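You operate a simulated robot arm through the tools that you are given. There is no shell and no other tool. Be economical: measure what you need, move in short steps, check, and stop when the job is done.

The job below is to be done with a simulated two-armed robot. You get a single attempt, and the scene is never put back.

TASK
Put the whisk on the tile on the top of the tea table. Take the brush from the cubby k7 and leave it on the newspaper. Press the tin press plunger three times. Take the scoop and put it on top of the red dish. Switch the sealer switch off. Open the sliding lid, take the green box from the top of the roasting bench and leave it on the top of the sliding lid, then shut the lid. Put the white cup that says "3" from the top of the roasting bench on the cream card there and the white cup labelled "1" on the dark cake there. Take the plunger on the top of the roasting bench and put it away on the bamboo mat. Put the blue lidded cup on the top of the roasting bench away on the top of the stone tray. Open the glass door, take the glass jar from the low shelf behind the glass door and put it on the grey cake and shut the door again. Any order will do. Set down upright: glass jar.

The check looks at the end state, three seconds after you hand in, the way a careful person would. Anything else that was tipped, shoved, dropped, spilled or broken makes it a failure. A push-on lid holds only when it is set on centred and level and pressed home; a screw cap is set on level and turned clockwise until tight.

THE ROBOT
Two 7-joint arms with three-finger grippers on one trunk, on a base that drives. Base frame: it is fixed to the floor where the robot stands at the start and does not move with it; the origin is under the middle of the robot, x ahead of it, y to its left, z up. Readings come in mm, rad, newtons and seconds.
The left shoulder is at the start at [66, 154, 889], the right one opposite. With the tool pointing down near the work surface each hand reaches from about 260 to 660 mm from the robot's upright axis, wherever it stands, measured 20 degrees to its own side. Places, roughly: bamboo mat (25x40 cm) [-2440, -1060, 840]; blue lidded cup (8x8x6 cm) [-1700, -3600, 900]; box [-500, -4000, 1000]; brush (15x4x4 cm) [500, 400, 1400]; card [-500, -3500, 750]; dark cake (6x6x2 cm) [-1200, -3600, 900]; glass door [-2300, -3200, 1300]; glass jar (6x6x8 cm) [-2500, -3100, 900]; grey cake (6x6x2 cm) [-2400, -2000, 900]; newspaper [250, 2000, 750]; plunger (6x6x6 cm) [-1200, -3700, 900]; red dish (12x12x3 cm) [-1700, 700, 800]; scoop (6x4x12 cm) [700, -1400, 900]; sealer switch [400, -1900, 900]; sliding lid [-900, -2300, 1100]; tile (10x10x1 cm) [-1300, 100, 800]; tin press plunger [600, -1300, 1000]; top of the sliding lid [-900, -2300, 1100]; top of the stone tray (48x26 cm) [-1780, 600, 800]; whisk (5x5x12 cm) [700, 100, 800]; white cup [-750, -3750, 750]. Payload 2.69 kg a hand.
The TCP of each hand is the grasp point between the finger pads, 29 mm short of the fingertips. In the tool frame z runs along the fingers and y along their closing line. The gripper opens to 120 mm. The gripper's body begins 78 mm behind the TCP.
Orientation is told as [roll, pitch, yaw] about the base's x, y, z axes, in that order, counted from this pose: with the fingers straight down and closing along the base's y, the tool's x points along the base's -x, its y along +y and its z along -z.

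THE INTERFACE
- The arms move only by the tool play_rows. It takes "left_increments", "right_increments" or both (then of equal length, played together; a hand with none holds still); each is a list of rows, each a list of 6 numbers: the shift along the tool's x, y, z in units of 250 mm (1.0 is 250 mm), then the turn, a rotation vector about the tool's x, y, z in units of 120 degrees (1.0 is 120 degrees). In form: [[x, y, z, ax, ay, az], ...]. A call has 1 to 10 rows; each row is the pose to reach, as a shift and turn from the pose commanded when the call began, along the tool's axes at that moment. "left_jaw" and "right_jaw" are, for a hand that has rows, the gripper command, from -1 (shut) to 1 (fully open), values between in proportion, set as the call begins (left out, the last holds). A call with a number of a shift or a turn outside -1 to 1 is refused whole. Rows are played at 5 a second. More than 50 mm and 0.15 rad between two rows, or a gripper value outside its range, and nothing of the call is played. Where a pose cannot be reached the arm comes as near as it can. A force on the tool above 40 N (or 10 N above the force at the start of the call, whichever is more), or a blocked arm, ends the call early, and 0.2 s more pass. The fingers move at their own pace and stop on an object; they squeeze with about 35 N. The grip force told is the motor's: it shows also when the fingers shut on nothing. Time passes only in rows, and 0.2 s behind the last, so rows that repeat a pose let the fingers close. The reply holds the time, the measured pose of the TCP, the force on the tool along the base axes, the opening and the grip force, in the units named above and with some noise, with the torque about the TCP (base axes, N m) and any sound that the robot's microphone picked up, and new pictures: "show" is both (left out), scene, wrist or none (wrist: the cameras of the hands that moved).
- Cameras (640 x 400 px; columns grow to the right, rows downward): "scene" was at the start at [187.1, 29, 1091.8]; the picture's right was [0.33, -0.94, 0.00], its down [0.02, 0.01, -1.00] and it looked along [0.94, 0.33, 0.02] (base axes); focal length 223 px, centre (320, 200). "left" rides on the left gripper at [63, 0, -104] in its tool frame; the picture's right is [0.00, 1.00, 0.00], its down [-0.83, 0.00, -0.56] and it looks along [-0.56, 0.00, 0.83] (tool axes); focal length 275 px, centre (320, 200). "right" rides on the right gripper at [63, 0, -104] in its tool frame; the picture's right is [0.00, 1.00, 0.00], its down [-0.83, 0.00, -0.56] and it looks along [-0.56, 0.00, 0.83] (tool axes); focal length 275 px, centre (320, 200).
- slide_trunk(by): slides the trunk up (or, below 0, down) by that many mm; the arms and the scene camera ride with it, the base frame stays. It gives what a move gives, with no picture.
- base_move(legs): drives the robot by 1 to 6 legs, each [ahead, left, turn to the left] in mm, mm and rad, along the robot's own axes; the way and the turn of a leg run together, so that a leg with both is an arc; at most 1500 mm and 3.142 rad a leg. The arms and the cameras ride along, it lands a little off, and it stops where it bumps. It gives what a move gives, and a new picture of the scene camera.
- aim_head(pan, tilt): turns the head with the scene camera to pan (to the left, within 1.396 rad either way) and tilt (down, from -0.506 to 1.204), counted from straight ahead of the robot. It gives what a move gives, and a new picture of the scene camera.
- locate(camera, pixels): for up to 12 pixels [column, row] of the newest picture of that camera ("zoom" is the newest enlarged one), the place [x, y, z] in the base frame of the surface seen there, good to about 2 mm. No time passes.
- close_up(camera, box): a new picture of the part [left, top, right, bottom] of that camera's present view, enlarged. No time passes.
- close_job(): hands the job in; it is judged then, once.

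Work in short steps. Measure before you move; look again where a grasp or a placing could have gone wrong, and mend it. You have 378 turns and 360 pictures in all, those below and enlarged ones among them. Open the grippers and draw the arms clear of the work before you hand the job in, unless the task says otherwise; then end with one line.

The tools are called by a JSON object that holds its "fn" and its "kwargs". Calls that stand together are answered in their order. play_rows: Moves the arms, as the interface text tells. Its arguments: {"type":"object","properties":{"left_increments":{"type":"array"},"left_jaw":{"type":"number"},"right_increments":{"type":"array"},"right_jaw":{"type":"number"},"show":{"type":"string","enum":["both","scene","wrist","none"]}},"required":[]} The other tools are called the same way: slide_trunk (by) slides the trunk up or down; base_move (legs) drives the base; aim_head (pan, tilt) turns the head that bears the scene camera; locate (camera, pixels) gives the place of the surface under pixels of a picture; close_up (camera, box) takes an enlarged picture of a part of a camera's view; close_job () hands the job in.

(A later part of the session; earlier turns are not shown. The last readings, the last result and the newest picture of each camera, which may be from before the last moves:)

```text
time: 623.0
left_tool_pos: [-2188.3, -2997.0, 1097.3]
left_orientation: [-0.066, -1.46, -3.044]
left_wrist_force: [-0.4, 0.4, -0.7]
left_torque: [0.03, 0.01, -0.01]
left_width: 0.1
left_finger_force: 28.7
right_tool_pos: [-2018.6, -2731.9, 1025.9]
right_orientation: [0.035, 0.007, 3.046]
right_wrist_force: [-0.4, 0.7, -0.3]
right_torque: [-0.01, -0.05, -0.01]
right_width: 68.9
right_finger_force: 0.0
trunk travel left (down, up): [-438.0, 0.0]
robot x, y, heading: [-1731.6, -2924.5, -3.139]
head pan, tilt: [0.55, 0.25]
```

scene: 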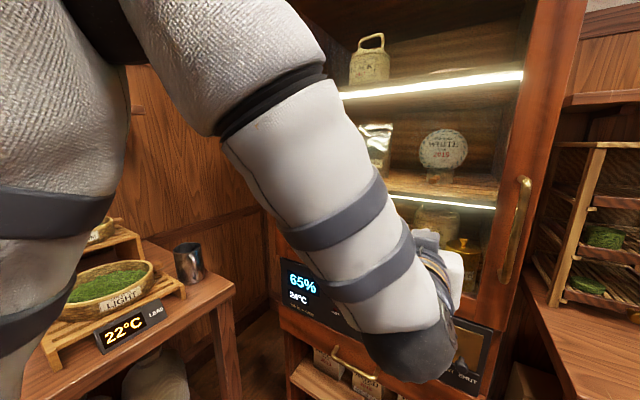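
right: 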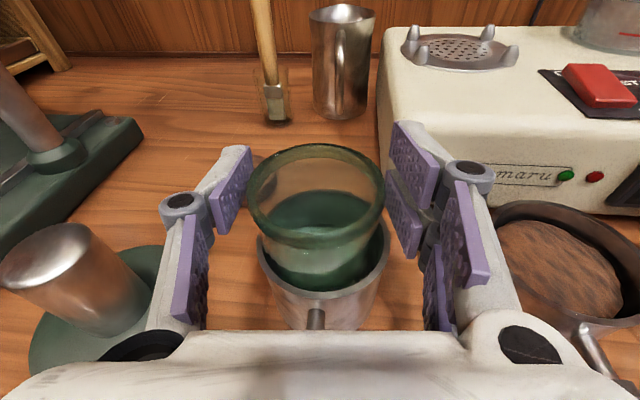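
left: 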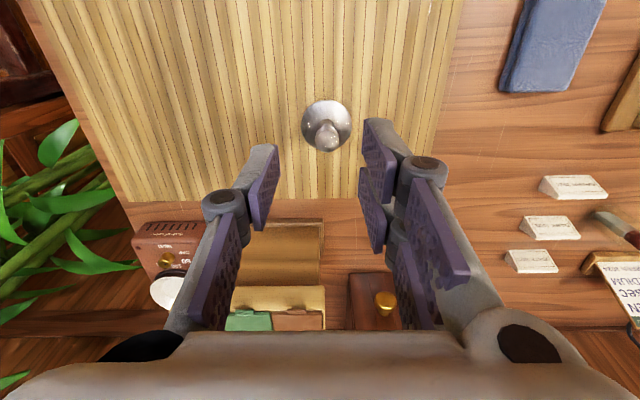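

Nearly closed. Finish with the arm, watching force.

{"fn": "play_rows", "kwargs": {"left_increments": [[0, 0, 0.06, 0, 0, 0], [0, 0, 0.12, 0, 0, 0], [0, 0, 0.18, 0, 0, 0], [0, 0, 0.24, 0, 0, 0], [0, 0, 0.3, 0, 0, 0], [0, 0, 0.35, 0, 0, 0], [0, 0, 0.39, 0, 0, 0], [0, 0, 0.42, 0, 0, 0], [0, 0, 0.45, 0, 0, 0], [0, 0, 0.48, 0, 0, 0]], "show": "scene"}}

{"fn": "locate", "kwargs": {"camera": "scene", "pixels": [[522, 200], [540, 150], [560, 150], [500, 300], [575, 100]]}}

```text
time: 625.2
left_tool_pos: [-2299.2, -3000.5, 1084.8]
left_orientation: [-0.061, -1.46, -3.05]
left_wrist_force: [29.4, -4.6, 2.8]
left_torque: [0.07, 0.67, 0.22]
left_width: 0.0
left_finger_force: 28.1
right_tool_pos: [-2013.5, -2733.6, 1028.3]
right_orientation: [0.036, 0.002, 3.046]
right_wrist_force: [0.3, 0.4, -0.5]
right_torque: [-0.01, -0.01, 0.0]
right_width: 69.0
right_finger_force: 0.0
trunk travel left (down, up): [-438.0, 0.0]
robot x, y, heading: [-1727.4, -2919.1, -3.142]
head pan, tilt: [0.55, 0.25]
stopped in row 10 (left hand): the force on the tool passed its limit at 42 N (the readings are from after the stop); the commanded pose is now the measured one
```

scene: 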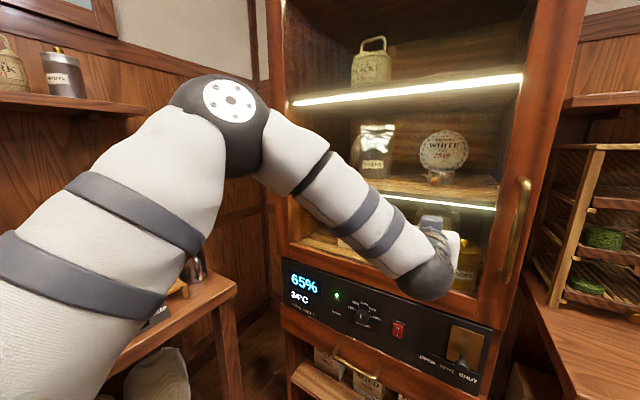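

```text
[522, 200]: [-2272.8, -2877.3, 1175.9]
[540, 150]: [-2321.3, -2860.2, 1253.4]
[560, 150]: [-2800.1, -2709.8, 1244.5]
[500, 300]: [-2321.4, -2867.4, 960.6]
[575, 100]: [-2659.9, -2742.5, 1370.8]
```

Handle is back at its closed position – door shut. Retract the left hand and return both hands to tool-down.

{"fn": "play_rows", "kwargs": {"left_increments": [[0, 0, -0.1, 0, 0, 0], [0, 0, -0.28, 0, 0, 0], [0, 0, -0.46, 0, 0, 0], [0, 0, -0.64, 0, 0, 0], [0, 0, -0.8, 0, 0, 0]], "show": "none"}}

{"fn": "play_rows", "kwargs": {"left_increments": [[0, 0, 0, 0, 0.07, 0], [0.04, 0, 0, 0, 0.14, 0], [0.08, 0, 0, 0, 0.21, 0], [0.12, 0, 0, 0, 0.28, 0], [0.16, 0, 0, 0, 0.35, 0], [0.2, 0, 0, 0, 0.42, 0], [0.24, 0, 0, 0, 0.49, 0], [0.28, 0, 0, 0, 0.56, 0], [0.28, 0, 0, 0, 0.63, 0], [0.28, 0, 0, 0, 0.695, 0]], "right_increments": [[0, 0, 0, 0.008, 0.0, -0.02], [0, 0, 0, 0.017, 0.003, -0.046], [0, 0, 0, 0.017, 0.003, -0.046], [0, 0, 0, 0.017, 0.003, -0.046], [0, 0, 0, 0.017, 0.003, -0.046], [0, 0, 0, 0.017, 0.003, -0.046], [0, 0, 0, 0.017, 0.003, -0.046], [0, 0, 0, 0.017, 0.003, -0.046], [0, 0, 0, 0.017, 0.003, -0.046], [0, 0, 0, 0.017, 0.003, -0.046]], "show": "none"}}

```text
time: 626.4
left_tool_pos: [-2105.2, -2991.0, 1105.5]
left_orientation: [-0.045, -1.454, -3.068]
left_wrist_force: [0.2, -0.3, 0.4]
left_torque: [0.0, 0.0, 0.07]
left_width: 0.3
left_finger_force: 28.6
right_tool_pos: [-2016.0, -2732.7, 1026.5]
right_orientation: [0.034, 0.008, 3.046]
right_wrist_force: [0.0, 0.4, -0.6]
right_torque: [-0.01, 0.0, -0.01]
right_width: 69.1
right_finger_force: 0.0
trunk travel left (down, up): [-438.0, 0.0]
robot x, y, heading: [-1730.3, -2917.7, -3.142]
head pan, tilt: [0.55, 0.25]
```

```text
time: 628.6
left_tool_pos: [-2097.1, -2992.3, 1034.6]
left_orientation: [-0.007, 0.004, -3.112]
left_wrist_force: [0.3, 0.5, 0.1]
left_torque: [0.01, 0.0, 0.03]
left_width: 0.0
left_finger_force: 28.7
right_tool_pos: [-2017.6, -2733.1, 1025.0]
right_orientation: [0.0, 0.012, -3.139]
right_wrist_force: [0.0, 0.9, 0.6]
right_torque: [-0.02, -0.03, 0.02]
right_width: 69.1
right_finger_force: 0.1
trunk travel left (down, up): [-438.0, 0.0]
robot x, y, heading: [-1734.7, -2922.3, -3.139]
head pan, tilt: [0.55, 0.25]
```

Drive to the bench, facing the blue cup.

{"fn": "base_move", "kwargs": {"legs": [[-283, 0, 0], [0, 0, 1.571], [245, 0, 0]]}}

{"fn": "play_rows", "kwargs": {"right_increments": [[0, 0, 0, 0, 0, 0], [0, 0, -0.02, 0, 0, 0]], "right_jaw": -0.2, "show": "wrist"}}

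```text
time: 635.7
left_tool_pos: [-1401.2, -3535.4, 1035.0]
left_orientation: [-0.005, 0.003, -1.59]
left_wrist_force: [-0.4, -0.4, 0.3]
left_torque: [0.03, 0.0, -0.01]
left_width: 0.0
left_finger_force: 28.4
right_tool_pos: [-1656.1, -3444.1, 1025.3]
right_orientation: [0.0, 0.01, -1.617]
right_wrist_force: [0.2, -0.4, 0.1]
right_torque: [0.05, 0.03, 0.0]
right_width: 69.1
right_finger_force: 0.1
trunk travel left (down, up): [-438.0, 0.0]
robot x, y, heading: [-1457.5, -3166.3, -1.612]
head pan, tilt: [0.55, 0.25]
```

scene: 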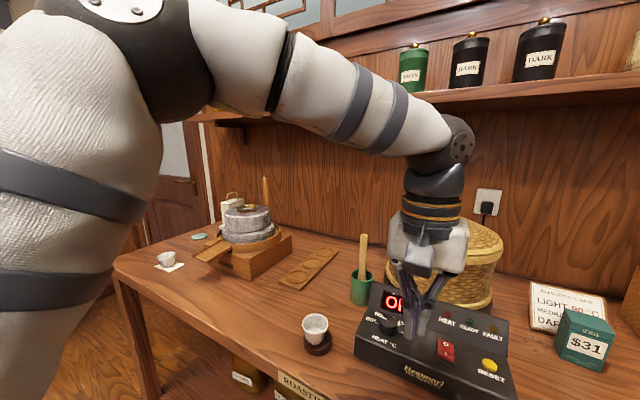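

```text
time: 636.3
left_tool_pos: [-1401.1, -3536.2, 1035.3]
left_orientation: [-0.005, 0.002, -1.587]
left_wrist_force: [0.6, -0.2, 0.0]
left_torque: [-0.03, 0.01, -0.02]
left_width: 0.0
left_finger_force: 28.3
right_tool_pos: [-1657.4, -3443.2, 1029.5]
right_orientation: [0.0, 0.01, -1.615]
right_wrist_force: [0.8, -0.1, 0.5]
right_torque: [0.03, -0.01, -0.02]
right_width: 48.2
right_finger_force: 0.0
trunk travel left (down, up): [-438.0, 0.0]
robot x, y, heading: [-1455.4, -3166.5, -1.615]
head pan, tilt: [0.55, 0.25]
```

right: 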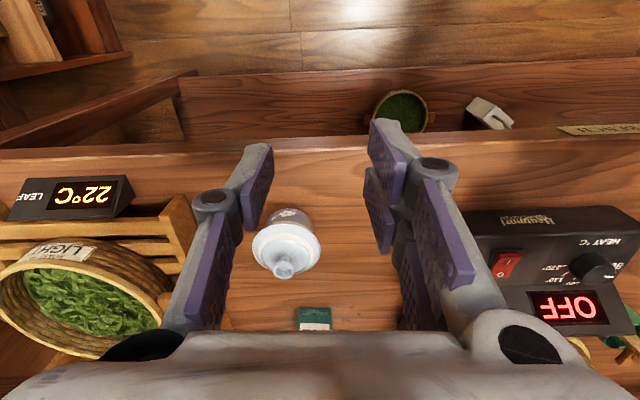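

Locate the knob and lid in this view.

{"fn": "locate", "kwargs": {"camera": "right", "pixels": [[284, 268], [276, 266], [291, 266], [284, 262], [258, 240], [315, 240], [286, 222]]}}

```text
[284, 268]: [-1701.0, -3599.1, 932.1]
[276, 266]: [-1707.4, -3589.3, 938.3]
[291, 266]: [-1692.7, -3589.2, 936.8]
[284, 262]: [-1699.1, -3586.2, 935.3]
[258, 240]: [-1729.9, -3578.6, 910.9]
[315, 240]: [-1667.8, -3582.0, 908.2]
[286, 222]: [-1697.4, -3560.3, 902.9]
```

Knob at (−1700,−3597). Move over and grip it (lid will pop), then lift the lid clear.

{"fn": "play_rows", "kwargs": {"right_increments": [[-0.16, -0.04, 0, 0, 0, 0], [-0.32, -0.075, 0, 0, 0, 0], [-0.48, -0.11, 0.03, 0, 0, 0], [-0.623, -0.145, 0.1, 0, 0, 0], [-0.623, -0.145, 0.22, 0, 0, 0], [-0.623, -0.145, 0.318, 0, 0, 0], [-0.623, -0.145, 0.318, 0, 0, 0]], "right_jaw": -0.4, "show": "none"}}

{"fn": "play_rows", "kwargs": {"right_increments": [[0, 0, 0, 0, 0, 0], [0, 0, 0, 0, 0, 0], [0, 0, 0, 0, 0, 0]], "right_jaw": -1, "show": "none"}}

{"fn": "play_rows", "kwargs": {"right_increments": [[0, 0, -0.05, 0, 0, 0], [0, 0, -0.15, 0, 0, 0], [0, 0, -0.3, 0, 0, 0], [0.1, 0, -0.4, 0, 0, 0], [0.25, 0, -0.4, 0, 0, 0], [0.4, 0, -0.4, 0, 0, 0]], "show": "wrist"}}

```text
time: 637.9
left_tool_pos: [-1401.5, -3535.6, 1035.3]
left_orientation: [-0.005, -0.001, -1.587]
left_wrist_force: [-0.1, 0.6, -0.2]
left_torque: [-0.01, 0.04, 0.01]
left_width: 0.0
left_finger_force: 28.1
right_tool_pos: [-1699.4, -3595.7, 947.9]
right_orientation: [0.0, 0.012, -1.616]
right_wrist_force: [0.2, -0.1, -0.8]
right_torque: [0.02, -0.02, -0.01]
right_width: 35.9
right_finger_force: 0.1
trunk travel left (down, up): [-438.0, 0.0]
robot x, y, heading: [-1454.9, -3166.5, -1.615]
head pan, tilt: [0.55, 0.25]
```

```text
time: 638.7
left_tool_pos: [-1402.2, -3535.7, 1035.6]
left_orientation: [-0.005, 0.002, -1.587]
left_wrist_force: [0.0, -0.3, 0.4]
left_torque: [0.02, -0.01, 0.0]
left_width: 0.1
left_finger_force: 28.6
right_tool_pos: [-1699.6, -3597.1, 946.6]
right_orientation: [0.001, 0.012, -1.618]
right_wrist_force: [0.1, 0.1, 0.5]
right_torque: [0.01, 0.03, 0.01]
right_width: 20.3
right_finger_force: 35.0
trunk travel left (down, up): [-438.0, 0.0]
robot x, y, heading: [-1453.0, -3166.6, -1.614]
head pan, tilt: [0.55, 0.25]
heard: snap
```

```text
time: 640.1
left_tool_pos: [-1402.6, -3535.6, 1034.6]
left_orientation: [-0.005, 0.001, -1.588]
left_wrist_force: [0.9, -0.2, -0.5]
left_torque: [0.01, 0.01, 0.0]
left_width: 0.0
left_finger_force: 28.3
right_tool_pos: [-1696.5, -3496.1, 1050.6]
right_orientation: [0.001, 0.009, -1.618]
right_wrist_force: [-0.7, 0.6, -0.2]
right_torque: [-0.02, -0.02, -0.03]
right_width: 20.3
right_finger_force: 35.0
trunk travel left (down, up): [-438.0, 0.0]
robot x, y, heading: [-1457.2, -3162.2, -1.611]
head pan, tilt: [0.55, 0.25]
```

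right: 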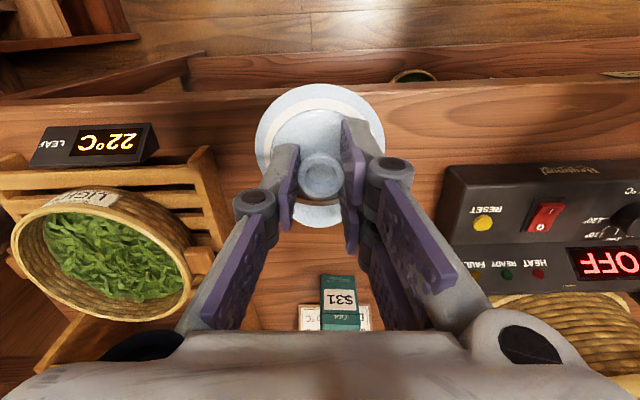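

Lid held level. Strafe right so the left hand is over the bowl, with its jaw wide.

{"fn": "base_move", "kwargs": {"legs": [[0, -298, 0.044]]}}

{"fn": "play_rows", "kwargs": {"left_increments": [[-0.08, 0, 0, 0, 0, 0], [-0.16, 0, 0.05, 0, 0, 0], [-0.16, 0, 0.1, 0, 0, 0]], "left_jaw": 0.7, "show": "wrist"}}

```text
time: 642.9
left_tool_pos: [-1678.7, -3526.6, 1034.1]
left_orientation: [-0.005, 0.003, -1.544]
left_wrist_force: [0.8, 0.3, 0.8]
left_torque: [0.01, -0.01, -0.02]
left_width: 0.0
left_finger_force: 28.6
right_tool_pos: [-1975.4, -3502.7, 1048.3]
right_orientation: [-0.001, 0.013, -1.57]
right_wrist_force: [-0.8, 0.9, -0.6]
right_torque: [0.0, 0.0, -0.01]
right_width: 20.2
right_finger_force: 35.2
trunk travel left (down, up): [-438.0, 0.0]
robot x, y, heading: [-1749.4, -3159.7, -1.563]
head pan, tilt: [0.55, 0.25]
```

scene: 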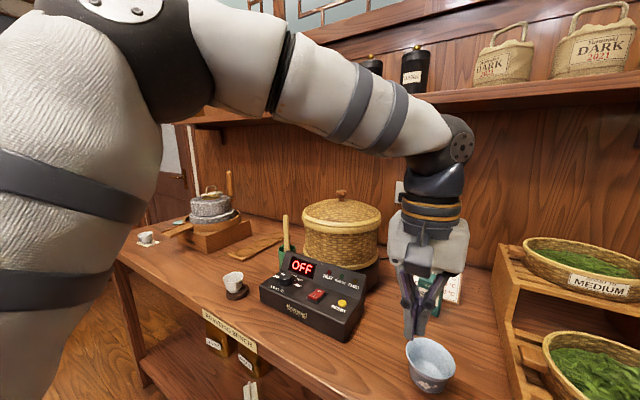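

```text
time: 643.7
left_tool_pos: [-1677.5, -3567.0, 1010.9]
left_orientation: [-0.006, 0.002, -1.543]
left_wrist_force: [-0.6, -0.1, 0.2]
left_torque: [0.02, -0.02, 0.02]
left_width: 102.0
left_finger_force: 0.0
right_tool_pos: [-1973.7, -3502.8, 1050.0]
right_orientation: [0.002, 0.014, -1.57]
right_wrist_force: [0.6, 0.4, -1.1]
right_torque: [-0.01, 0.0, 0.02]
right_width: 20.3
right_finger_force: 34.8
trunk travel left (down, up): [-438.0, 0.0]
robot x, y, heading: [-1751.8, -3160.2, -1.571]
head pan, tilt: [0.55, 0.25]
```

left: 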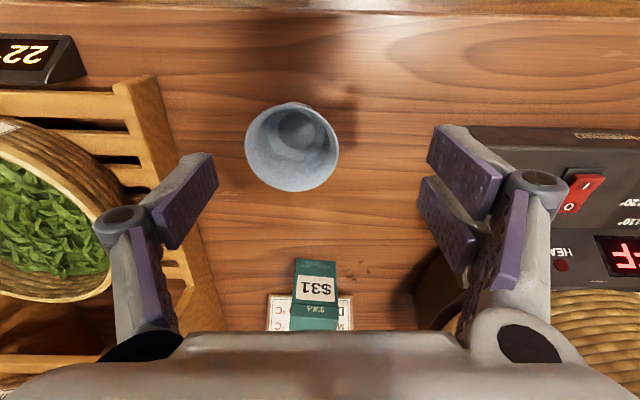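

Locate the bowl rim.

{"fn": "locate", "kwargs": {"camera": "left", "pixels": [[248, 150], [336, 150], [291, 106], [296, 188], [265, 120], [325, 120], [180, 160], [470, 130]]}}

```text
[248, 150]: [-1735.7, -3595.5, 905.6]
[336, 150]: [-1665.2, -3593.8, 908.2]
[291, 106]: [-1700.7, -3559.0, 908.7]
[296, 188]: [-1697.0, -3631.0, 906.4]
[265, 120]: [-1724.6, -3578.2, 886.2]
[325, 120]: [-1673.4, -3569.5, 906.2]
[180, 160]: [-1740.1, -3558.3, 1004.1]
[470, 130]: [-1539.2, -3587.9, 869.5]
```

Bowl centre (−1700.5,−3595), rim 907. Descend to z≈922 and grip.

{"fn": "play_rows", "kwargs": {"left_increments": [[-0.109, -0.095, 0.05, 0, 0, 0], [-0.109, -0.095, 0.16, 0, 0, 0], [-0.109, -0.095, 0.27, 0, 0, 0], [-0.109, -0.095, 0.352, 0, 0, 0], [-0.109, -0.095, 0.352, 0, 0, 0]], "left_jaw": 0.5, "show": "none"}}

{"fn": "play_rows", "kwargs": {"left_increments": [[0, 0, 0, 0, 0, 0], [0, 0, 0, 0, 0, 0], [0, 0, 0, 0, 0, 0]], "left_jaw": -1, "show": "none"}}

{"fn": "play_rows", "kwargs": {"left_increments": [[0, 0, -0.1, 0, 0, 0], [0, 0, -0.25, 0, 0, 0], [0.0, 0, -0.4, 0, 0, 0], [0.12, 0, -0.5, 0, 0, 0], [0.28, 0, -0.5, 0, 0, 0], [0.4, 0.1, -0.5, 0, 0, 0]], "show": "wrist"}}

```text
time: 644.9
left_tool_pos: [-1701.7, -3595.1, 921.9]
left_orientation: [-0.009, 0.0, -1.541]
left_wrist_force: [0.5, -0.7, 0.1]
left_torque: [0.02, -0.05, 0.04]
left_width: 90.1
left_finger_force: 0.1
right_tool_pos: [-1972.8, -3504.8, 1050.0]
right_orientation: [0.002, 0.011, -1.571]
right_wrist_force: [-0.9, -0.3, -0.3]
right_torque: [0.0, 0.0, 0.01]
right_width: 20.2
right_finger_force: 35.1
trunk travel left (down, up): [-438.0, 0.0]
robot x, y, heading: [-1747.5, -3157.3, -1.569]
head pan, tilt: [0.55, 0.25]
```

```text
time: 645.7
left_tool_pos: [-1702.4, -3594.1, 922.1]
left_orientation: [-0.008, 0.0, -1.542]
left_wrist_force: [0.5, -0.2, 1.7]
left_torque: [-0.04, 0.02, 0.0]
left_width: 75.6
left_finger_force: 35.0
right_tool_pos: [-1974.7, -3502.3, 1050.1]
right_orientation: [0.001, 0.012, -1.571]
right_wrist_force: [-0.2, 0.0, -0.4]
right_torque: [-0.01, -0.01, 0.01]
right_width: 20.2
right_finger_force: 35.0
trunk travel left (down, up): [-438.0, 0.0]
robot x, y, heading: [-1749.9, -3162.0, -1.567]
head pan, tilt: [0.55, 0.25]
```

```text
time: 647.1
left_tool_pos: [-1676.2, -3492.7, 1049.0]
left_orientation: [-0.008, 0.0, -1.543]
left_wrist_force: [0.6, 0.6, -1.0]
left_torque: [-0.03, 0.05, -0.03]
left_width: 75.5
left_finger_force: 34.8
right_tool_pos: [-1972.8, -3502.3, 1050.8]
right_orientation: [-0.001, 0.013, -1.571]
right_wrist_force: [0.7, -0.3, -0.5]
right_torque: [0.0, 0.06, -0.03]
right_width: 20.0
right_finger_force: 34.5
trunk travel left (down, up): [-438.0, 0.0]
robot x, y, heading: [-1748.0, -3159.1, -1.564]
head pan, tilt: [0.55, 0.25]
```

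left: 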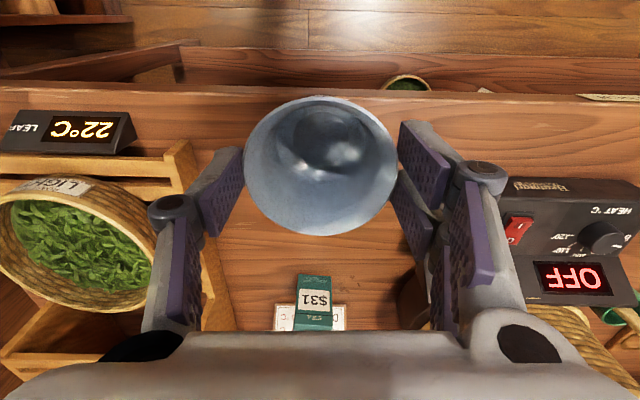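

Both parts are held. Drive to the north side of the tea table (reverse + strafes).

{"fn": "base_move", "kwargs": {"legs": [[-360, 0, 0], [0, 1500, 0], [-1400, 0, 0], [-1400, 0, 0], [-1200, 0, 0], [0, -1320, 0]]}}

{"fn": "aim_head", "kwargs": {"pan": -0.35, "tilt": 0.62}}

```text
time: 689.4
left_tool_pos: [-1476.4, 892.8, 1047.6]
left_orientation: [-0.008, 0.002, -1.54]
left_wrist_force: [0.7, 0.2, -1.7]
left_torque: [0.02, 0.02, -0.03]
left_width: 75.6
left_finger_force: 35.3
right_tool_pos: [-1772.7, 881.7, 1049.6]
right_orientation: [0.0, 0.012, -1.569]
right_wrist_force: [-0.5, 0.2, 0.6]
right_torque: [0.0, -0.02, 0.0]
right_width: 20.1
right_finger_force: 34.8
trunk travel left (down, up): [-438.0, 0.0]
robot x, y, heading: [-1544.3, 1222.9, -1.563]
head pan, tilt: [0.55, 0.25]
```

scene: 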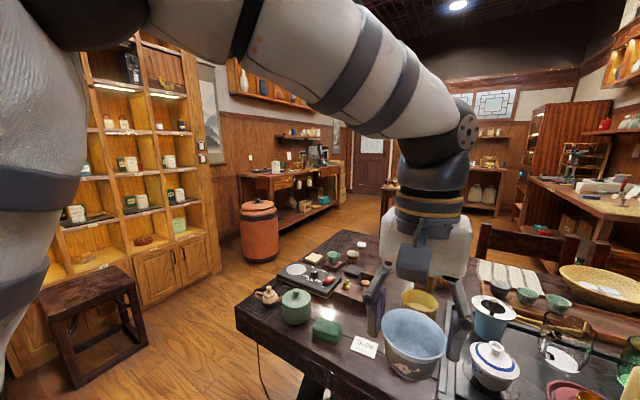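

```text
time: 690.6
left_tool_pos: [-1475.3, 893.2, 1049.5]
left_orientation: [-0.007, 0.001, -1.541]
left_wrist_force: [0.2, 0.1, -1.6]
left_torque: [-0.02, 0.0, -0.01]
left_width: 75.3
left_finger_force: 35.4
right_tool_pos: [-1772.0, 882.6, 1050.7]
right_orientation: [0.001, 0.012, -1.568]
right_wrist_force: [0.3, 0.1, -0.3]
right_torque: [0.0, 0.01, -0.01]
right_width: 19.9
right_finger_force: 35.0
trunk travel left (down, up): [-438.0, 0.0]
robot x, y, heading: [-1550.9, 1227.0, -1.561]
head pan, tilt: [-0.351, 0.62]
```

scene: 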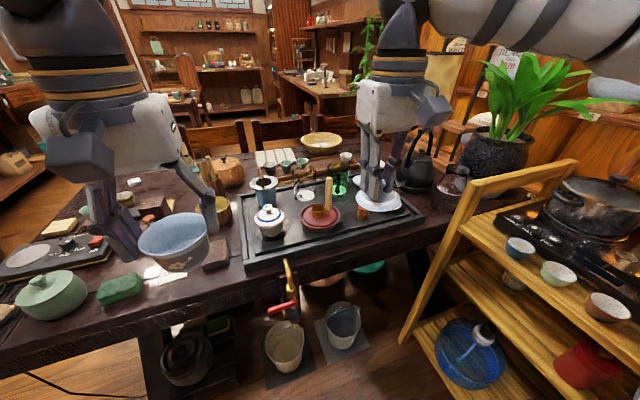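

Arrived. Zoom on the tray and measure the gaps.

{"fn": "close_up", "kwargs": {"camera": "scene", "box": [235, 165, 395, 265]}}

{"fn": "locate", "kwargs": {"camera": "zoom", "pixels": [[250, 145], [240, 200], [290, 130], [255, 110], [400, 60], [420, 100], [460, 110], [500, 190], [470, 150], [430, 220], [350, 130], [200, 260]]}}

```text
4.00 times, centred on (315, 215) of scene
```

zoom: 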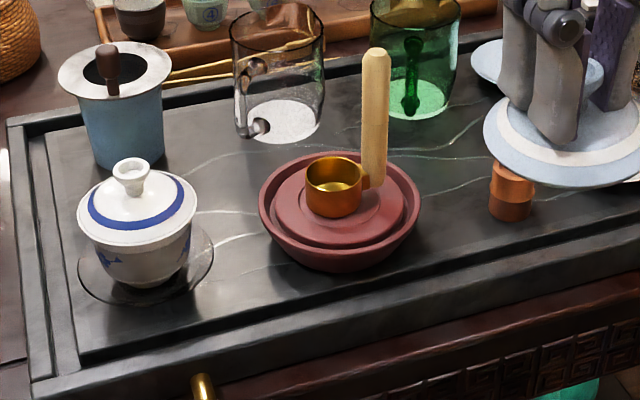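

```text
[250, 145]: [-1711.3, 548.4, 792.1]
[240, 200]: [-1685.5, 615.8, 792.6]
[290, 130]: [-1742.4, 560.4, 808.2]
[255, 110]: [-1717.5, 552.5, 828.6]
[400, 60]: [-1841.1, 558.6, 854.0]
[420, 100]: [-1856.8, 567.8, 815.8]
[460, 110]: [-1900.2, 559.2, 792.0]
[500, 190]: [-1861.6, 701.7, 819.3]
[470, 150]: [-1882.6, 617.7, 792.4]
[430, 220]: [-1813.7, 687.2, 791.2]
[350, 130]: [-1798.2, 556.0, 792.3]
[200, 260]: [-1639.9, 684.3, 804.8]
```

Measure strainer, gaiwan and glass more exactly.

{"fn": "locate", "kwargs": {"camera": "zoom", "pixels": [[62, 78], [168, 72], [115, 46], [115, 100], [80, 215], [195, 205], [132, 165], [240, 100], [245, 60], [275, 120], [262, 200], [215, 185]]}}

```text
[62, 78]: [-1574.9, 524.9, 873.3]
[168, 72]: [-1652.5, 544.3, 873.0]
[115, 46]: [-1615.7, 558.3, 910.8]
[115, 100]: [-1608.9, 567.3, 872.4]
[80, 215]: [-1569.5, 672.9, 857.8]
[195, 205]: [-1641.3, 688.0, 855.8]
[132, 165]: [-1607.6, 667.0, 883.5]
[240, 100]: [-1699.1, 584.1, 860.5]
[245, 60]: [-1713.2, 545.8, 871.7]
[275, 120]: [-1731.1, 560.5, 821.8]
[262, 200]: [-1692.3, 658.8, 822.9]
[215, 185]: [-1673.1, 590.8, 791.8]
```

Free spot: bowl centre (−1665,620) clears gaiwan, strainer, glass handle (−1699,584) and dish. Step the base, then move the bowl above that spot.

{"fn": "base_move", "kwargs": {"legs": [[40, -110, 0]]}}

{"fn": "play_rows", "kwargs": {"left_increments": [[-0.15, -0.06, 0, 0, 0, 0], [-0.31, -0.12, 0, 0, 0, 0], [-0.47, -0.18, 0, 0, 0, 0], [-0.63, -0.24, 0, 0, 0, 0], [-0.78, -0.3, 0, 0, 0, 0], [-0.917, -0.356, 0, 0, 0, 0], [-0.917, -0.356, 0.15, 0, 0, 0], [-0.917, -0.356, 0.3, 0, 0, 0], [-0.917, -0.356, 0.4, 0, 0, 0]], "show": "wrist"}}

```text
time: 692.0
left_tool_pos: [-1583.6, 853.8, 1048.7]
left_orientation: [-0.004, 0.002, -1.537]
left_wrist_force: [-0.9, 1.1, -1.1]
left_torque: [-0.02, -0.02, 0.01]
left_width: 75.6
left_finger_force: 35.0
right_tool_pos: [-1879.4, 842.8, 1049.3]
right_orientation: [0.001, 0.012, -1.567]
right_wrist_force: [-0.1, -0.1, 0.2]
right_torque: [-0.01, -0.04, 0.01]
right_width: 20.2
right_finger_force: 35.5
trunk travel left (down, up): [-438.0, 0.0]
robot x, y, heading: [-1657.2, 1184.9, -1.565]
head pan, tilt: [-0.351, 0.62]
```

scene: 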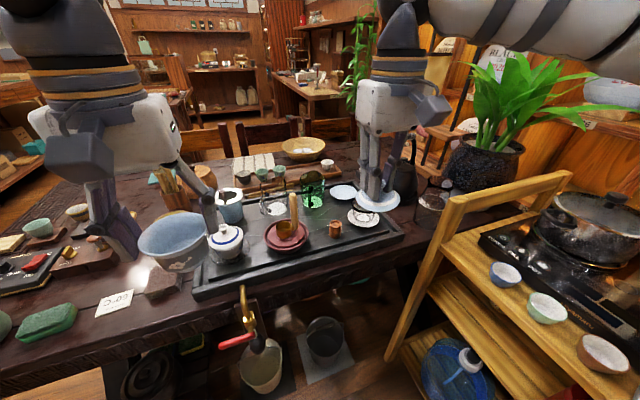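

```text
time: 694.0
left_tool_pos: [-1640.9, 678.1, 966.8]
left_orientation: [-0.002, 0.002, -1.541]
left_wrist_force: [-0.6, -0.6, -1.4]
left_torque: [0.01, 0.0, 0.01]
left_width: 75.6
left_finger_force: 35.0
left hand out of reach, approached as far as the arm can: row 4, 5, 6, 7, 8, 9
right_tool_pos: [-1879.2, 841.2, 1049.3]
right_orientation: [-0.002, 0.013, -1.569]
right_wrist_force: [-0.1, -0.2, 0.6]
right_torque: [0.08, 0.03, 0.0]
right_width: 20.1
right_finger_force: 35.4
trunk travel left (down, up): [-438.0, 0.0]
robot x, y, heading: [-1655.5, 1187.5, -1.564]
head pan, tilt: [-0.351, 0.62]
```

left: 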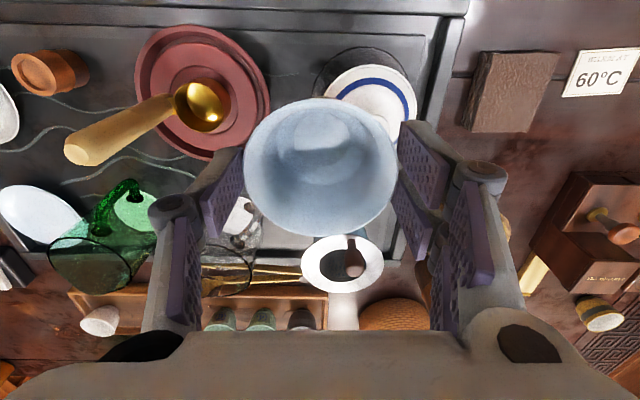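

Reach ended short by (−26,−57) mm; use the base.

{"fn": "base_move", "kwargs": {"legs": [[57, -26, 0]]}}

{"fn": "close_up", "kwargs": {"camera": "left", "box": [120, 0, 520, 340]}}

```text
time: 695.0
left_tool_pos: [-1668.8, 622.0, 965.8]
left_orientation: [-0.003, 0.0, -1.542]
left_wrist_force: [-0.2, -1.4, -1.8]
left_torque: [0.02, 0.03, -0.03]
left_width: 75.6
left_finger_force: 34.9
right_tool_pos: [-1905.1, 786.0, 1049.4]
right_orientation: [0.0, 0.013, -1.568]
right_wrist_force: [0.0, -0.9, -1.1]
right_torque: [0.05, 0.0, 0.0]
right_width: 19.9
right_finger_force: 35.3
trunk travel left (down, up): [-438.0, 0.0]
robot x, y, heading: [-1678.9, 1127.3, -1.566]
head pan, tilt: [-0.351, 0.62]
```

scene: 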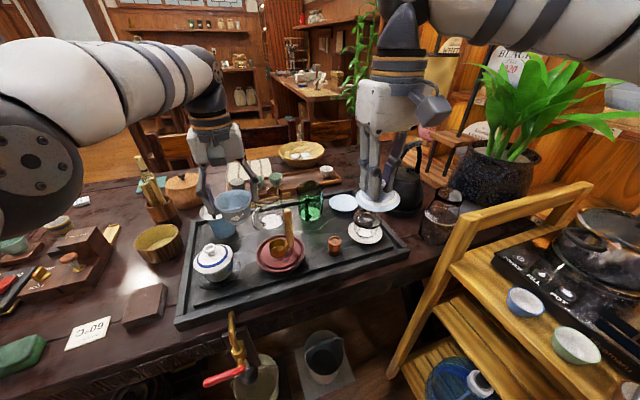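

```text
1.18 times, centred on (320, 170) of left
```

zoom: 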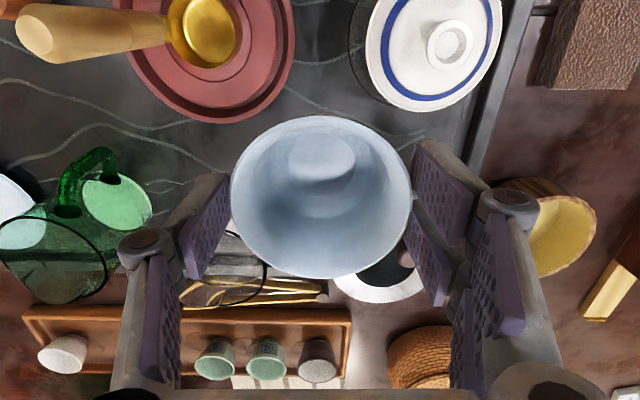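

Spot is clear. Descend 60 mm with the arm and check drift.

{"fn": "play_rows", "kwargs": {"left_increments": [[0, 0, 0.08, 0, 0, 0], [0, 0, 0.16, 0, 0, 0], [0, 0, 0.24, 0, 0, 0]], "show": "none"}}

```text
time: 695.8
left_tool_pos: [-1668.0, 622.8, 907.4]
left_orientation: [-0.003, -0.001, -1.539]
left_wrist_force: [0.4, -0.2, -0.1]
left_torque: [0.0, 0.03, 0.03]
left_width: 75.4
left_finger_force: 34.9
right_tool_pos: [-1904.7, 785.7, 1050.6]
right_orientation: [-0.001, 0.013, -1.567]
right_wrist_force: [0.3, 0.1, -1.2]
right_torque: [-0.02, -0.03, 0.02]
right_width: 20.0
right_finger_force: 35.1
trunk travel left (down, up): [-438.0, 0.0]
robot x, y, heading: [-1683.3, 1132.4, -1.563]
head pan, tilt: [-0.351, 0.62]
```

No drift. Continue down to contact.

{"fn": "play_rows", "kwargs": {"left_increments": [[0, 0, 0.08, 0, 0, 0], [0, 0, 0.15, 0, 0, 0], [0, 0, 0.165, 0, 0, 0], [0, 0, 0.172, 0, 0, 0], [0, 0, 0.179, 0, 0, 0], [0, 0, 0.186, 0, 0, 0]], "show": "wrist"}}

```text
time: 697.2
left_tool_pos: [-1667.9, 624.0, 860.7]
left_orientation: [-0.005, -0.002, -1.54]
left_wrist_force: [-0.1, -0.3, 4.7]
left_torque: [0.03, 0.0, 0.01]
left_width: 75.6
left_finger_force: 34.8
right_tool_pos: [-1905.1, 786.0, 1050.4]
right_orientation: [-0.001, 0.011, -1.566]
right_wrist_force: [-0.2, 0.1, 0.2]
right_torque: [0.03, 0.0, -0.01]
right_width: 19.8
right_finger_force: 35.1
trunk travel left (down, up): [-438.0, 0.0]
robot x, y, heading: [-1681.8, 1129.0, -1.56]
head pan, tilt: [-0.351, 0.62]
```

left: 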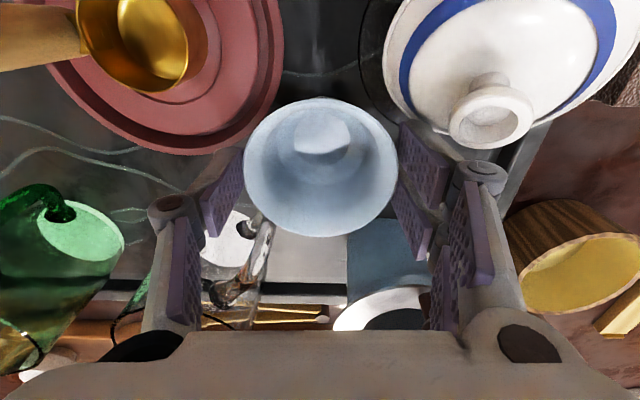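

Contact. Open slightly and rise straight up, then pull back.

{"fn": "play_rows", "kwargs": {"left_increments": [[0, 0, 0, 0, 0, 0], [0, 0, 0, 0, 0, 0]], "left_jaw": 0.42, "show": "none"}}

{"fn": "play_rows", "kwargs": {"left_increments": [[0, 0, -0.1, 0, 0, 0], [0, 0, -0.25, 0, 0, 0], [0, 0, -0.42, 0, 0, 0], [0, 0, -0.6, 0, 0, 0], [0.1, 0, -0.65, 0, 0, 0], [0.2, 0, -0.65, 0, 0, 0]], "show": "wrist"}}

```text
time: 697.8
left_tool_pos: [-1669.7, 622.5, 860.5]
left_orientation: [-0.004, 0.001, -1.54]
left_wrist_force: [-0.7, -0.1, -0.5]
left_torque: [-0.03, -0.01, 0.03]
left_width: 85.2
left_finger_force: 0.1
right_tool_pos: [-1905.5, 787.3, 1049.0]
right_orientation: [-0.001, 0.013, -1.568]
right_wrist_force: [-0.1, 0.5, -0.1]
right_torque: [0.0, 0.0, -0.01]
right_width: 20.1
right_finger_force: 34.2
trunk travel left (down, up): [-438.0, 0.0]
robot x, y, heading: [-1682.7, 1131.3, -1.566]
head pan, tilt: [-0.351, 0.62]
heard: snap
```

```text
time: 699.2
left_tool_pos: [-1668.4, 674.5, 1023.5]
left_orientation: [-0.003, 0.001, -1.541]
left_wrist_force: [0.4, 0.4, 0.5]
left_torque: [-0.01, 0.02, 0.02]
left_width: 85.0
left_finger_force: 0.1
left hand out of reach, approached as far as the arm can: row 4
right_tool_pos: [-1905.2, 785.9, 1049.8]
right_orientation: [0.0, 0.011, -1.567]
right_wrist_force: [-0.1, 0.0, -1.0]
right_torque: [0.0, -0.01, -0.01]
right_width: 19.9
right_finger_force: 35.1
trunk travel left (down, up): [-438.0, 0.0]
robot x, y, heading: [-1681.7, 1128.1, -1.569]
head pan, tilt: [-0.351, 0.62]
```

left: 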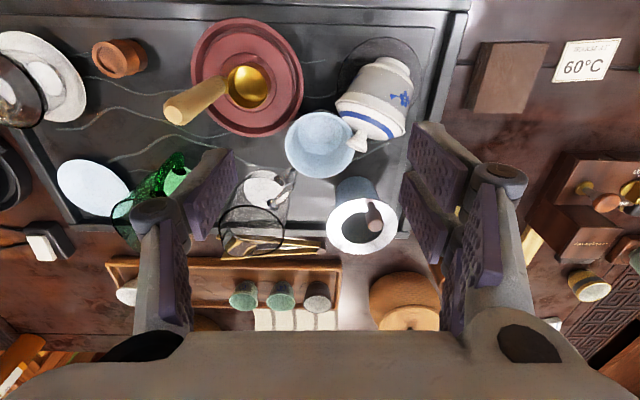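

The gaiwan looks disturbed. Zoom on the scene to check.

{"fn": "close_up", "kwargs": {"camera": "scene", "box": [170, 180, 330, 300]}}

```text
3.33 times, centred on (250, 240) of scene
```

zoom: 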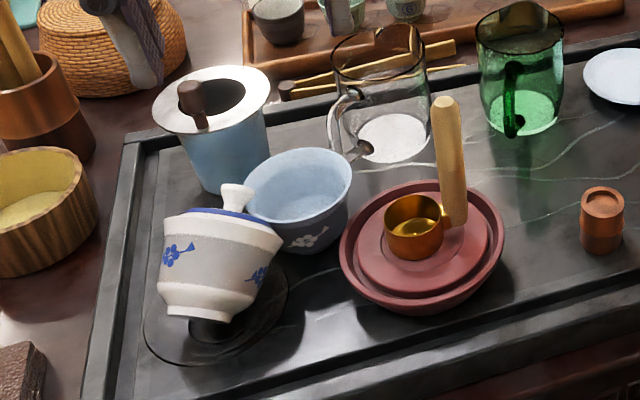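

The white gaiwan has been tipped and leans on the bowl. I must set it upright. Measure its pose.

{"fn": "locate", "kwargs": {"camera": "left", "pixels": [[338, 106], [405, 122], [372, 118], [385, 62], [357, 143], [355, 70], [410, 78], [345, 95], [408, 108], [322, 115], [380, 45]]}}

{"fn": "locate", "kwargs": {"camera": "zoom", "pixels": [[165, 215], [281, 245], [235, 190], [160, 290], [232, 318], [245, 300], [198, 322], [220, 235], [250, 190]]}}

```text
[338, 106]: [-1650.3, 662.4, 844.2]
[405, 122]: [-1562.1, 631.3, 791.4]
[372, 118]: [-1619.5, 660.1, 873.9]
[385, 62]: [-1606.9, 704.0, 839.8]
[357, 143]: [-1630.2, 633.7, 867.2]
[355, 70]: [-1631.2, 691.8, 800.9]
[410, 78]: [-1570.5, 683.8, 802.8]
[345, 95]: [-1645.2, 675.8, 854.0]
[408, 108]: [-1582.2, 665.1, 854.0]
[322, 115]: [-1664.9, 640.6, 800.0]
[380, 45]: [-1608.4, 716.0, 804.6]
```

```text
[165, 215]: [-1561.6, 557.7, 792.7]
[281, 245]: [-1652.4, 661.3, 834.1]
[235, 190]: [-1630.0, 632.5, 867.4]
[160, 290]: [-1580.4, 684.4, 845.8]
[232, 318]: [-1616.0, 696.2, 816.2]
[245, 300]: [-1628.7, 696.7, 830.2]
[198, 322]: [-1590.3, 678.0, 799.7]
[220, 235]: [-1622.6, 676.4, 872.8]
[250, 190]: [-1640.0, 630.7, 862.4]
```

The gaiwan lies ~55° toward (−x,−y) with its lid still on. I'll grip its body across the tilt axis, lift, rotate it upright, and set it on its saucer. Position the left hand above it with yaw −30°.

{"fn": "play_rows", "kwargs": {"left_increments": [[-0.006, 0.046, 0, 0, 0, 0.053], [-0.012, 0.092, 0, 0, 0, 0.105], [-0.018, 0.138, 0.05, 0, 0, 0.158], [-0.024, 0.185, 0.15, 0, 0, 0.21], [-0.031, 0.231, 0.25, 0, 0, 0.263], [-0.031, 0.231, 0.25, 0, 0, 0.263]], "left_jaw": 0.75, "show": "wrist"}}

```text
time: 700.6
left_tool_pos: [-1611.5, 665.5, 960.1]
left_orientation: [-0.003, -0.003, -2.092]
left_wrist_force: [0.4, 0.6, -0.5]
left_torque: [-0.02, 0.0, -0.03]
left_width: 104.8
left_finger_force: 0.1
right_tool_pos: [-1905.3, 785.9, 1050.7]
right_orientation: [-0.002, 0.012, -1.567]
right_wrist_force: [0.2, -0.6, 0.6]
right_torque: [0.0, 0.0, 0.03]
right_width: 20.1
right_finger_force: 35.2
trunk travel left (down, up): [-438.0, 0.0]
robot x, y, heading: [-1680.4, 1129.8, -1.569]
head pan, tilt: [-0.351, 0.62]
```

left: 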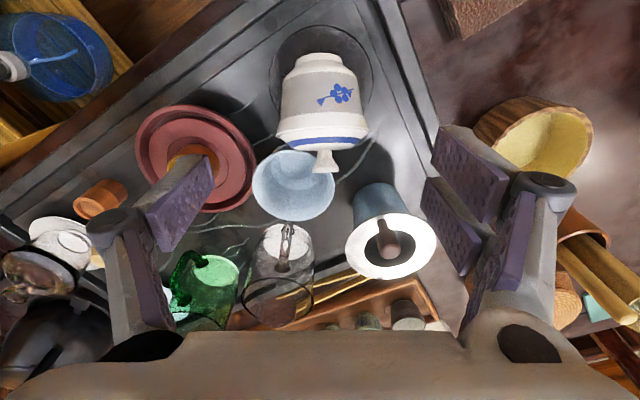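

Aligned with the gaiwan's axis. Descend to z≈842 (8 mm nearer its base) and grip.

{"fn": "play_rows", "kwargs": {"left_increments": [[0.03, 0, 0.12, 0, 0, 0], [0.03, 0, 0.25, 0, 0, 0], [0.03, 0, 0.38, 0, 0, 0], [0.03, 0, 0.465, 0, 0, 0], [0.03, 0, 0.465, 0, 0, 0]], "show": "none"}}

{"fn": "play_rows", "kwargs": {"left_increments": [[0, 0, 0, 0, 0, 0], [0, 0, 0, 0, 0, 0], [0, 0, 0, 0, 0, 0]], "left_jaw": -1, "show": "wrist"}}

```text
time: 701.8
left_tool_pos: [-1607.6, 673.2, 844.7]
left_orientation: [-0.004, -0.003, -2.091]
left_wrist_force: [0.2, -0.1, 1.2]
left_torque: [-0.03, -0.01, -0.01]
left_width: 104.9
left_finger_force: 0.0
right_tool_pos: [-1904.2, 785.5, 1050.3]
right_orientation: [-0.002, 0.012, -1.568]
right_wrist_force: [0.5, 0.0, 0.0]
right_torque: [-0.03, -0.01, -0.03]
right_width: 20.1
right_finger_force: 34.6
trunk travel left (down, up): [-438.0, 0.0]
robot x, y, heading: [-1683.9, 1131.2, -1.568]
head pan, tilt: [-0.351, 0.62]
```

```text
time: 702.6
left_tool_pos: [-1608.1, 672.2, 844.3]
left_orientation: [-0.002, -0.002, -2.092]
left_wrist_force: [-0.1, 0.1, 1.9]
left_torque: [0.02, 0.0, -0.01]
left_width: 71.3
left_finger_force: 34.8
right_tool_pos: [-1904.8, 785.2, 1049.2]
right_orientation: [-0.002, 0.012, -1.568]
right_wrist_force: [-0.2, 0.6, -0.3]
right_torque: [0.01, -0.03, 0.01]
right_width: 20.2
right_finger_force: 35.1
trunk travel left (down, up): [-438.0, 0.0]
robot x, y, heading: [-1680.9, 1134.4, -1.564]
head pan, tilt: [-0.351, 0.62]
```

left: 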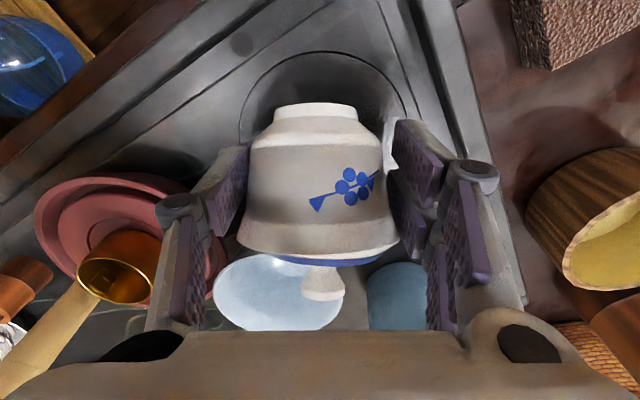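

Gripped (71 mm). Lift 50 mm and rotate the hand −56° about its closing axis to bring it upright.

{"fn": "play_rows", "kwargs": {"left_increments": [[0, 0, -0.05, 0, 0, 0], [0, 0, -0.13, 0, 0, 0], [0, 0, -0.21, 0, 0, 0], [0, 0, -0.21, 0, -0.067, 0], [0, 0, -0.21, 0, -0.134, 0], [0, 0, -0.21, 0, -0.2, 0], [0, 0, -0.21, 0, -0.267, 0], [0, 0, -0.21, 0, -0.334, 0], [0, 0, -0.21, 0, -0.4, 0], [0, 0, -0.21, 0, -0.467, 0]], "show": "wrist"}}

{"fn": "close_up", "kwargs": {"camera": "scene", "box": [150, 150, 330, 290]}}

```text
time: 704.8
left_tool_pos: [-1606.6, 673.2, 895.7]
left_orientation: [-0.007, -0.982, -2.085]
left_wrist_force: [-1.2, -0.4, -2.0]
left_torque: [0.06, -0.01, 0.0]
left_width: 71.1
left_finger_force: 35.0
right_tool_pos: [-1905.1, 786.2, 1050.1]
right_orientation: [-0.003, 0.011, -1.568]
right_wrist_force: [-0.3, -0.4, 0.3]
right_torque: [-0.01, 0.02, 0.02]
right_width: 19.8
right_finger_force: 34.9
trunk travel left (down, up): [-438.0, 0.0]
robot x, y, heading: [-1682.2, 1128.6, -1.563]
head pan, tilt: [-0.351, 0.62]
```

left: 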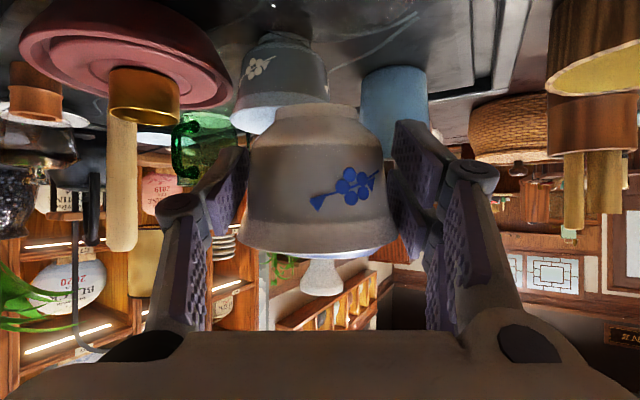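

```text
2.86 times, centred on (240, 220) of scene
```

zoom: 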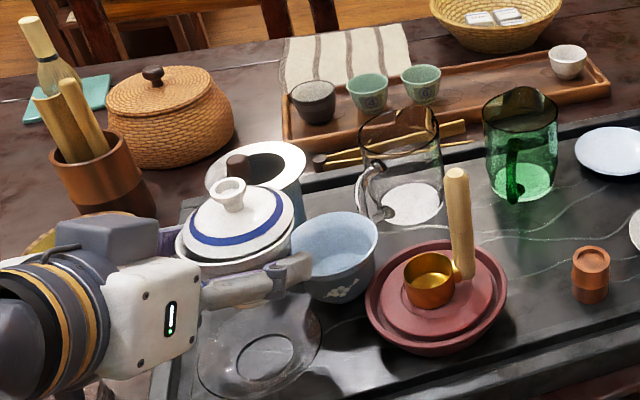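

Now upright. Check levelness via lid edge points and the saucer's centre.

{"fn": "locate", "kwargs": {"camera": "zoom", "pixels": [[186, 225], [291, 222], [240, 268], [240, 258], [262, 190], [215, 300], [305, 330], [260, 385], [265, 355], [240, 350], [285, 350], [262, 335]]}}

```text
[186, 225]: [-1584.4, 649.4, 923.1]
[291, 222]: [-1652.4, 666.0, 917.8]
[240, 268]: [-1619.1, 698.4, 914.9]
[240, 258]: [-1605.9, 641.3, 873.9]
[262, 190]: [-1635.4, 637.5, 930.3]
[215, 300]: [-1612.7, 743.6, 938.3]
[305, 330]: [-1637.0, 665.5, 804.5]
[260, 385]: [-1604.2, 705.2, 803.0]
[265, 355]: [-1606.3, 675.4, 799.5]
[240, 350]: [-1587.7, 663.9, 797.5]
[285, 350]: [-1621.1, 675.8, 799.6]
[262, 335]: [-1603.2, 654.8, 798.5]
```

It is ~7° over-rotated and needs a (+13,+17) mm shift to centre on the saucer (−1606,675). Correct both, then check.

{"fn": "play_rows", "kwargs": {"left_increments": [[0.04, 0.006, -0.025, 0, 0.029, 0], [0.082, 0.012, -0.05, 0, 0.058, 0], [0.145, 0.012, -0.008, 0, 0.058, 0], [0.185, 0.012, 0.02, 0, 0.058, 0], [0.185, 0.012, 0.02, 0, 0.058, 0]], "show": "none"}}

{"fn": "close_up", "kwargs": {"camera": "scene", "box": [170, 180, 290, 290]}}

```text
time: 706.0
left_tool_pos: [-1593.9, 691.3, 854.9]
left_orientation: [-0.006, -0.858, -2.088]
left_wrist_force: [-0.5, 0.0, -1.6]
left_torque: [0.03, 0.0, 0.0]
left_width: 71.2
left_finger_force: 35.2
right_tool_pos: [-1904.7, 785.2, 1049.5]
right_orientation: [-0.002, 0.011, -1.568]
right_wrist_force: [0.1, -0.4, -0.5]
right_torque: [-0.01, -0.01, -0.01]
right_width: 19.9
right_finger_force: 35.1
trunk travel left (down, up): [-438.0, 0.0]
robot x, y, heading: [-1682.8, 1132.3, -1.562]
head pan, tilt: [-0.351, 0.62]
```

```text
3.64 times, centred on (230, 235) of scene
```

zoom: 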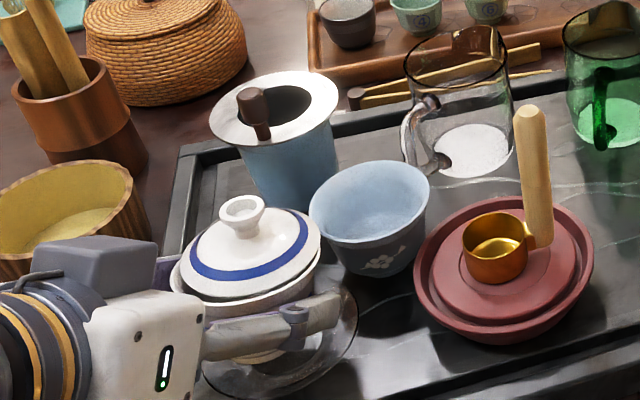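

Check lid and rim levels again.

{"fn": "locate", "kwargs": {"camera": "zoom", "pixels": [[184, 255], [318, 243], [250, 298], [210, 285], [300, 275], [178, 285], [312, 285], [240, 312], [330, 330], [300, 360], [275, 345], [250, 385]]}}

```text
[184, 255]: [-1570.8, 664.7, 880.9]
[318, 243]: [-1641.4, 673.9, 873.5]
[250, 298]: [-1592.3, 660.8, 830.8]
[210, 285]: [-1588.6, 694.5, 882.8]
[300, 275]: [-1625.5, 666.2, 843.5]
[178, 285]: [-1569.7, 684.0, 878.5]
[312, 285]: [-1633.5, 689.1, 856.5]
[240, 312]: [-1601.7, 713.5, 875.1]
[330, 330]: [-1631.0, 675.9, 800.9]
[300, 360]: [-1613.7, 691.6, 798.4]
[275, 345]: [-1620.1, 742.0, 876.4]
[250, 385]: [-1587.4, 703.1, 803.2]
```

Aligned over the saucer (centre ≈(−1605,675)). Lower until contact.

{"fn": "play_rows", "kwargs": {"left_increments": [[0.03, 0, 0.026, 0, 0, 0], [0.055, 0, 0.047, 0, 0, 0], [0.07, 0, 0.06, 0, 0, 0], [0.08, 0, 0.069, 0, 0, 0], [0.09, 0, 0.077, 0, 0, 0], [0.1, 0, 0.086, 0, 0, 0]], "show": "none"}}

```text
time: 707.1
left_tool_pos: [-1596.4, 686.6, 837.4]
left_orientation: [0.007, -0.885, -2.096]
left_wrist_force: [1.9, 5.6, 27.4]
left_torque: [-0.34, -0.45, 0.07]
left_width: 69.8
left_finger_force: 35.0
right_tool_pos: [-1904.9, 789.1, 1050.2]
right_orientation: [-0.001, 0.01, -1.567]
right_wrist_force: [0.1, 0.4, 0.6]
right_torque: [0.0, -0.01, 0.0]
right_width: 19.9
right_finger_force: 35.1
trunk travel left (down, up): [-438.0, 0.0]
robot x, y, heading: [-1679.0, 1133.1, -1.56]
head pan, tilt: [-0.351, 0.62]
stopped in row 5 (left hand): the force on the tool passed its limit at 44 N (the readings are from after the stop); the commanded pose is now the measured one
```

Contact. View before releasing.

{"fn": "play_rows", "kwargs": {"left_increments": [[-0.01, 0, -0.008, 0, 0, 0], [-0.01, 0, -0.008, 0, 0, 0]], "show": "none"}}

{"fn": "close_up", "kwargs": {"camera": "scene", "box": [170, 190, 270, 290]}}

```text
time: 707.7
left_tool_pos: [-1596.5, 687.7, 838.3]
left_orientation: [0.004, -0.877, -2.093]
left_wrist_force: [-0.2, -3.2, 25.5]
left_torque: [-0.51, -0.33, -0.04]
left_width: 69.5
left_finger_force: 35.2
right_tool_pos: [-1905.9, 787.2, 1049.7]
right_orientation: [-0.003, 0.01, -1.569]
right_wrist_force: [0.2, 0.1, 0.2]
right_torque: [-0.01, 0.0, 0.0]
right_width: 19.9
right_finger_force: 35.6
trunk travel left (down, up): [-438.0, 0.0]
robot x, y, heading: [-1681.9, 1125.4, -1.568]
head pan, tilt: [-0.351, 0.62]
```

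```text
4.00 times, centred on (220, 240) of scene
```

zoom: 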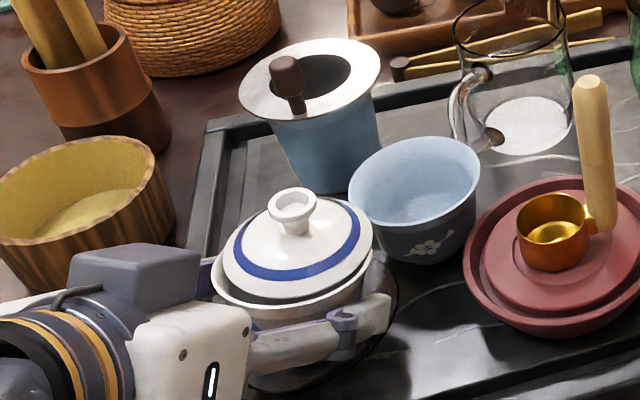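

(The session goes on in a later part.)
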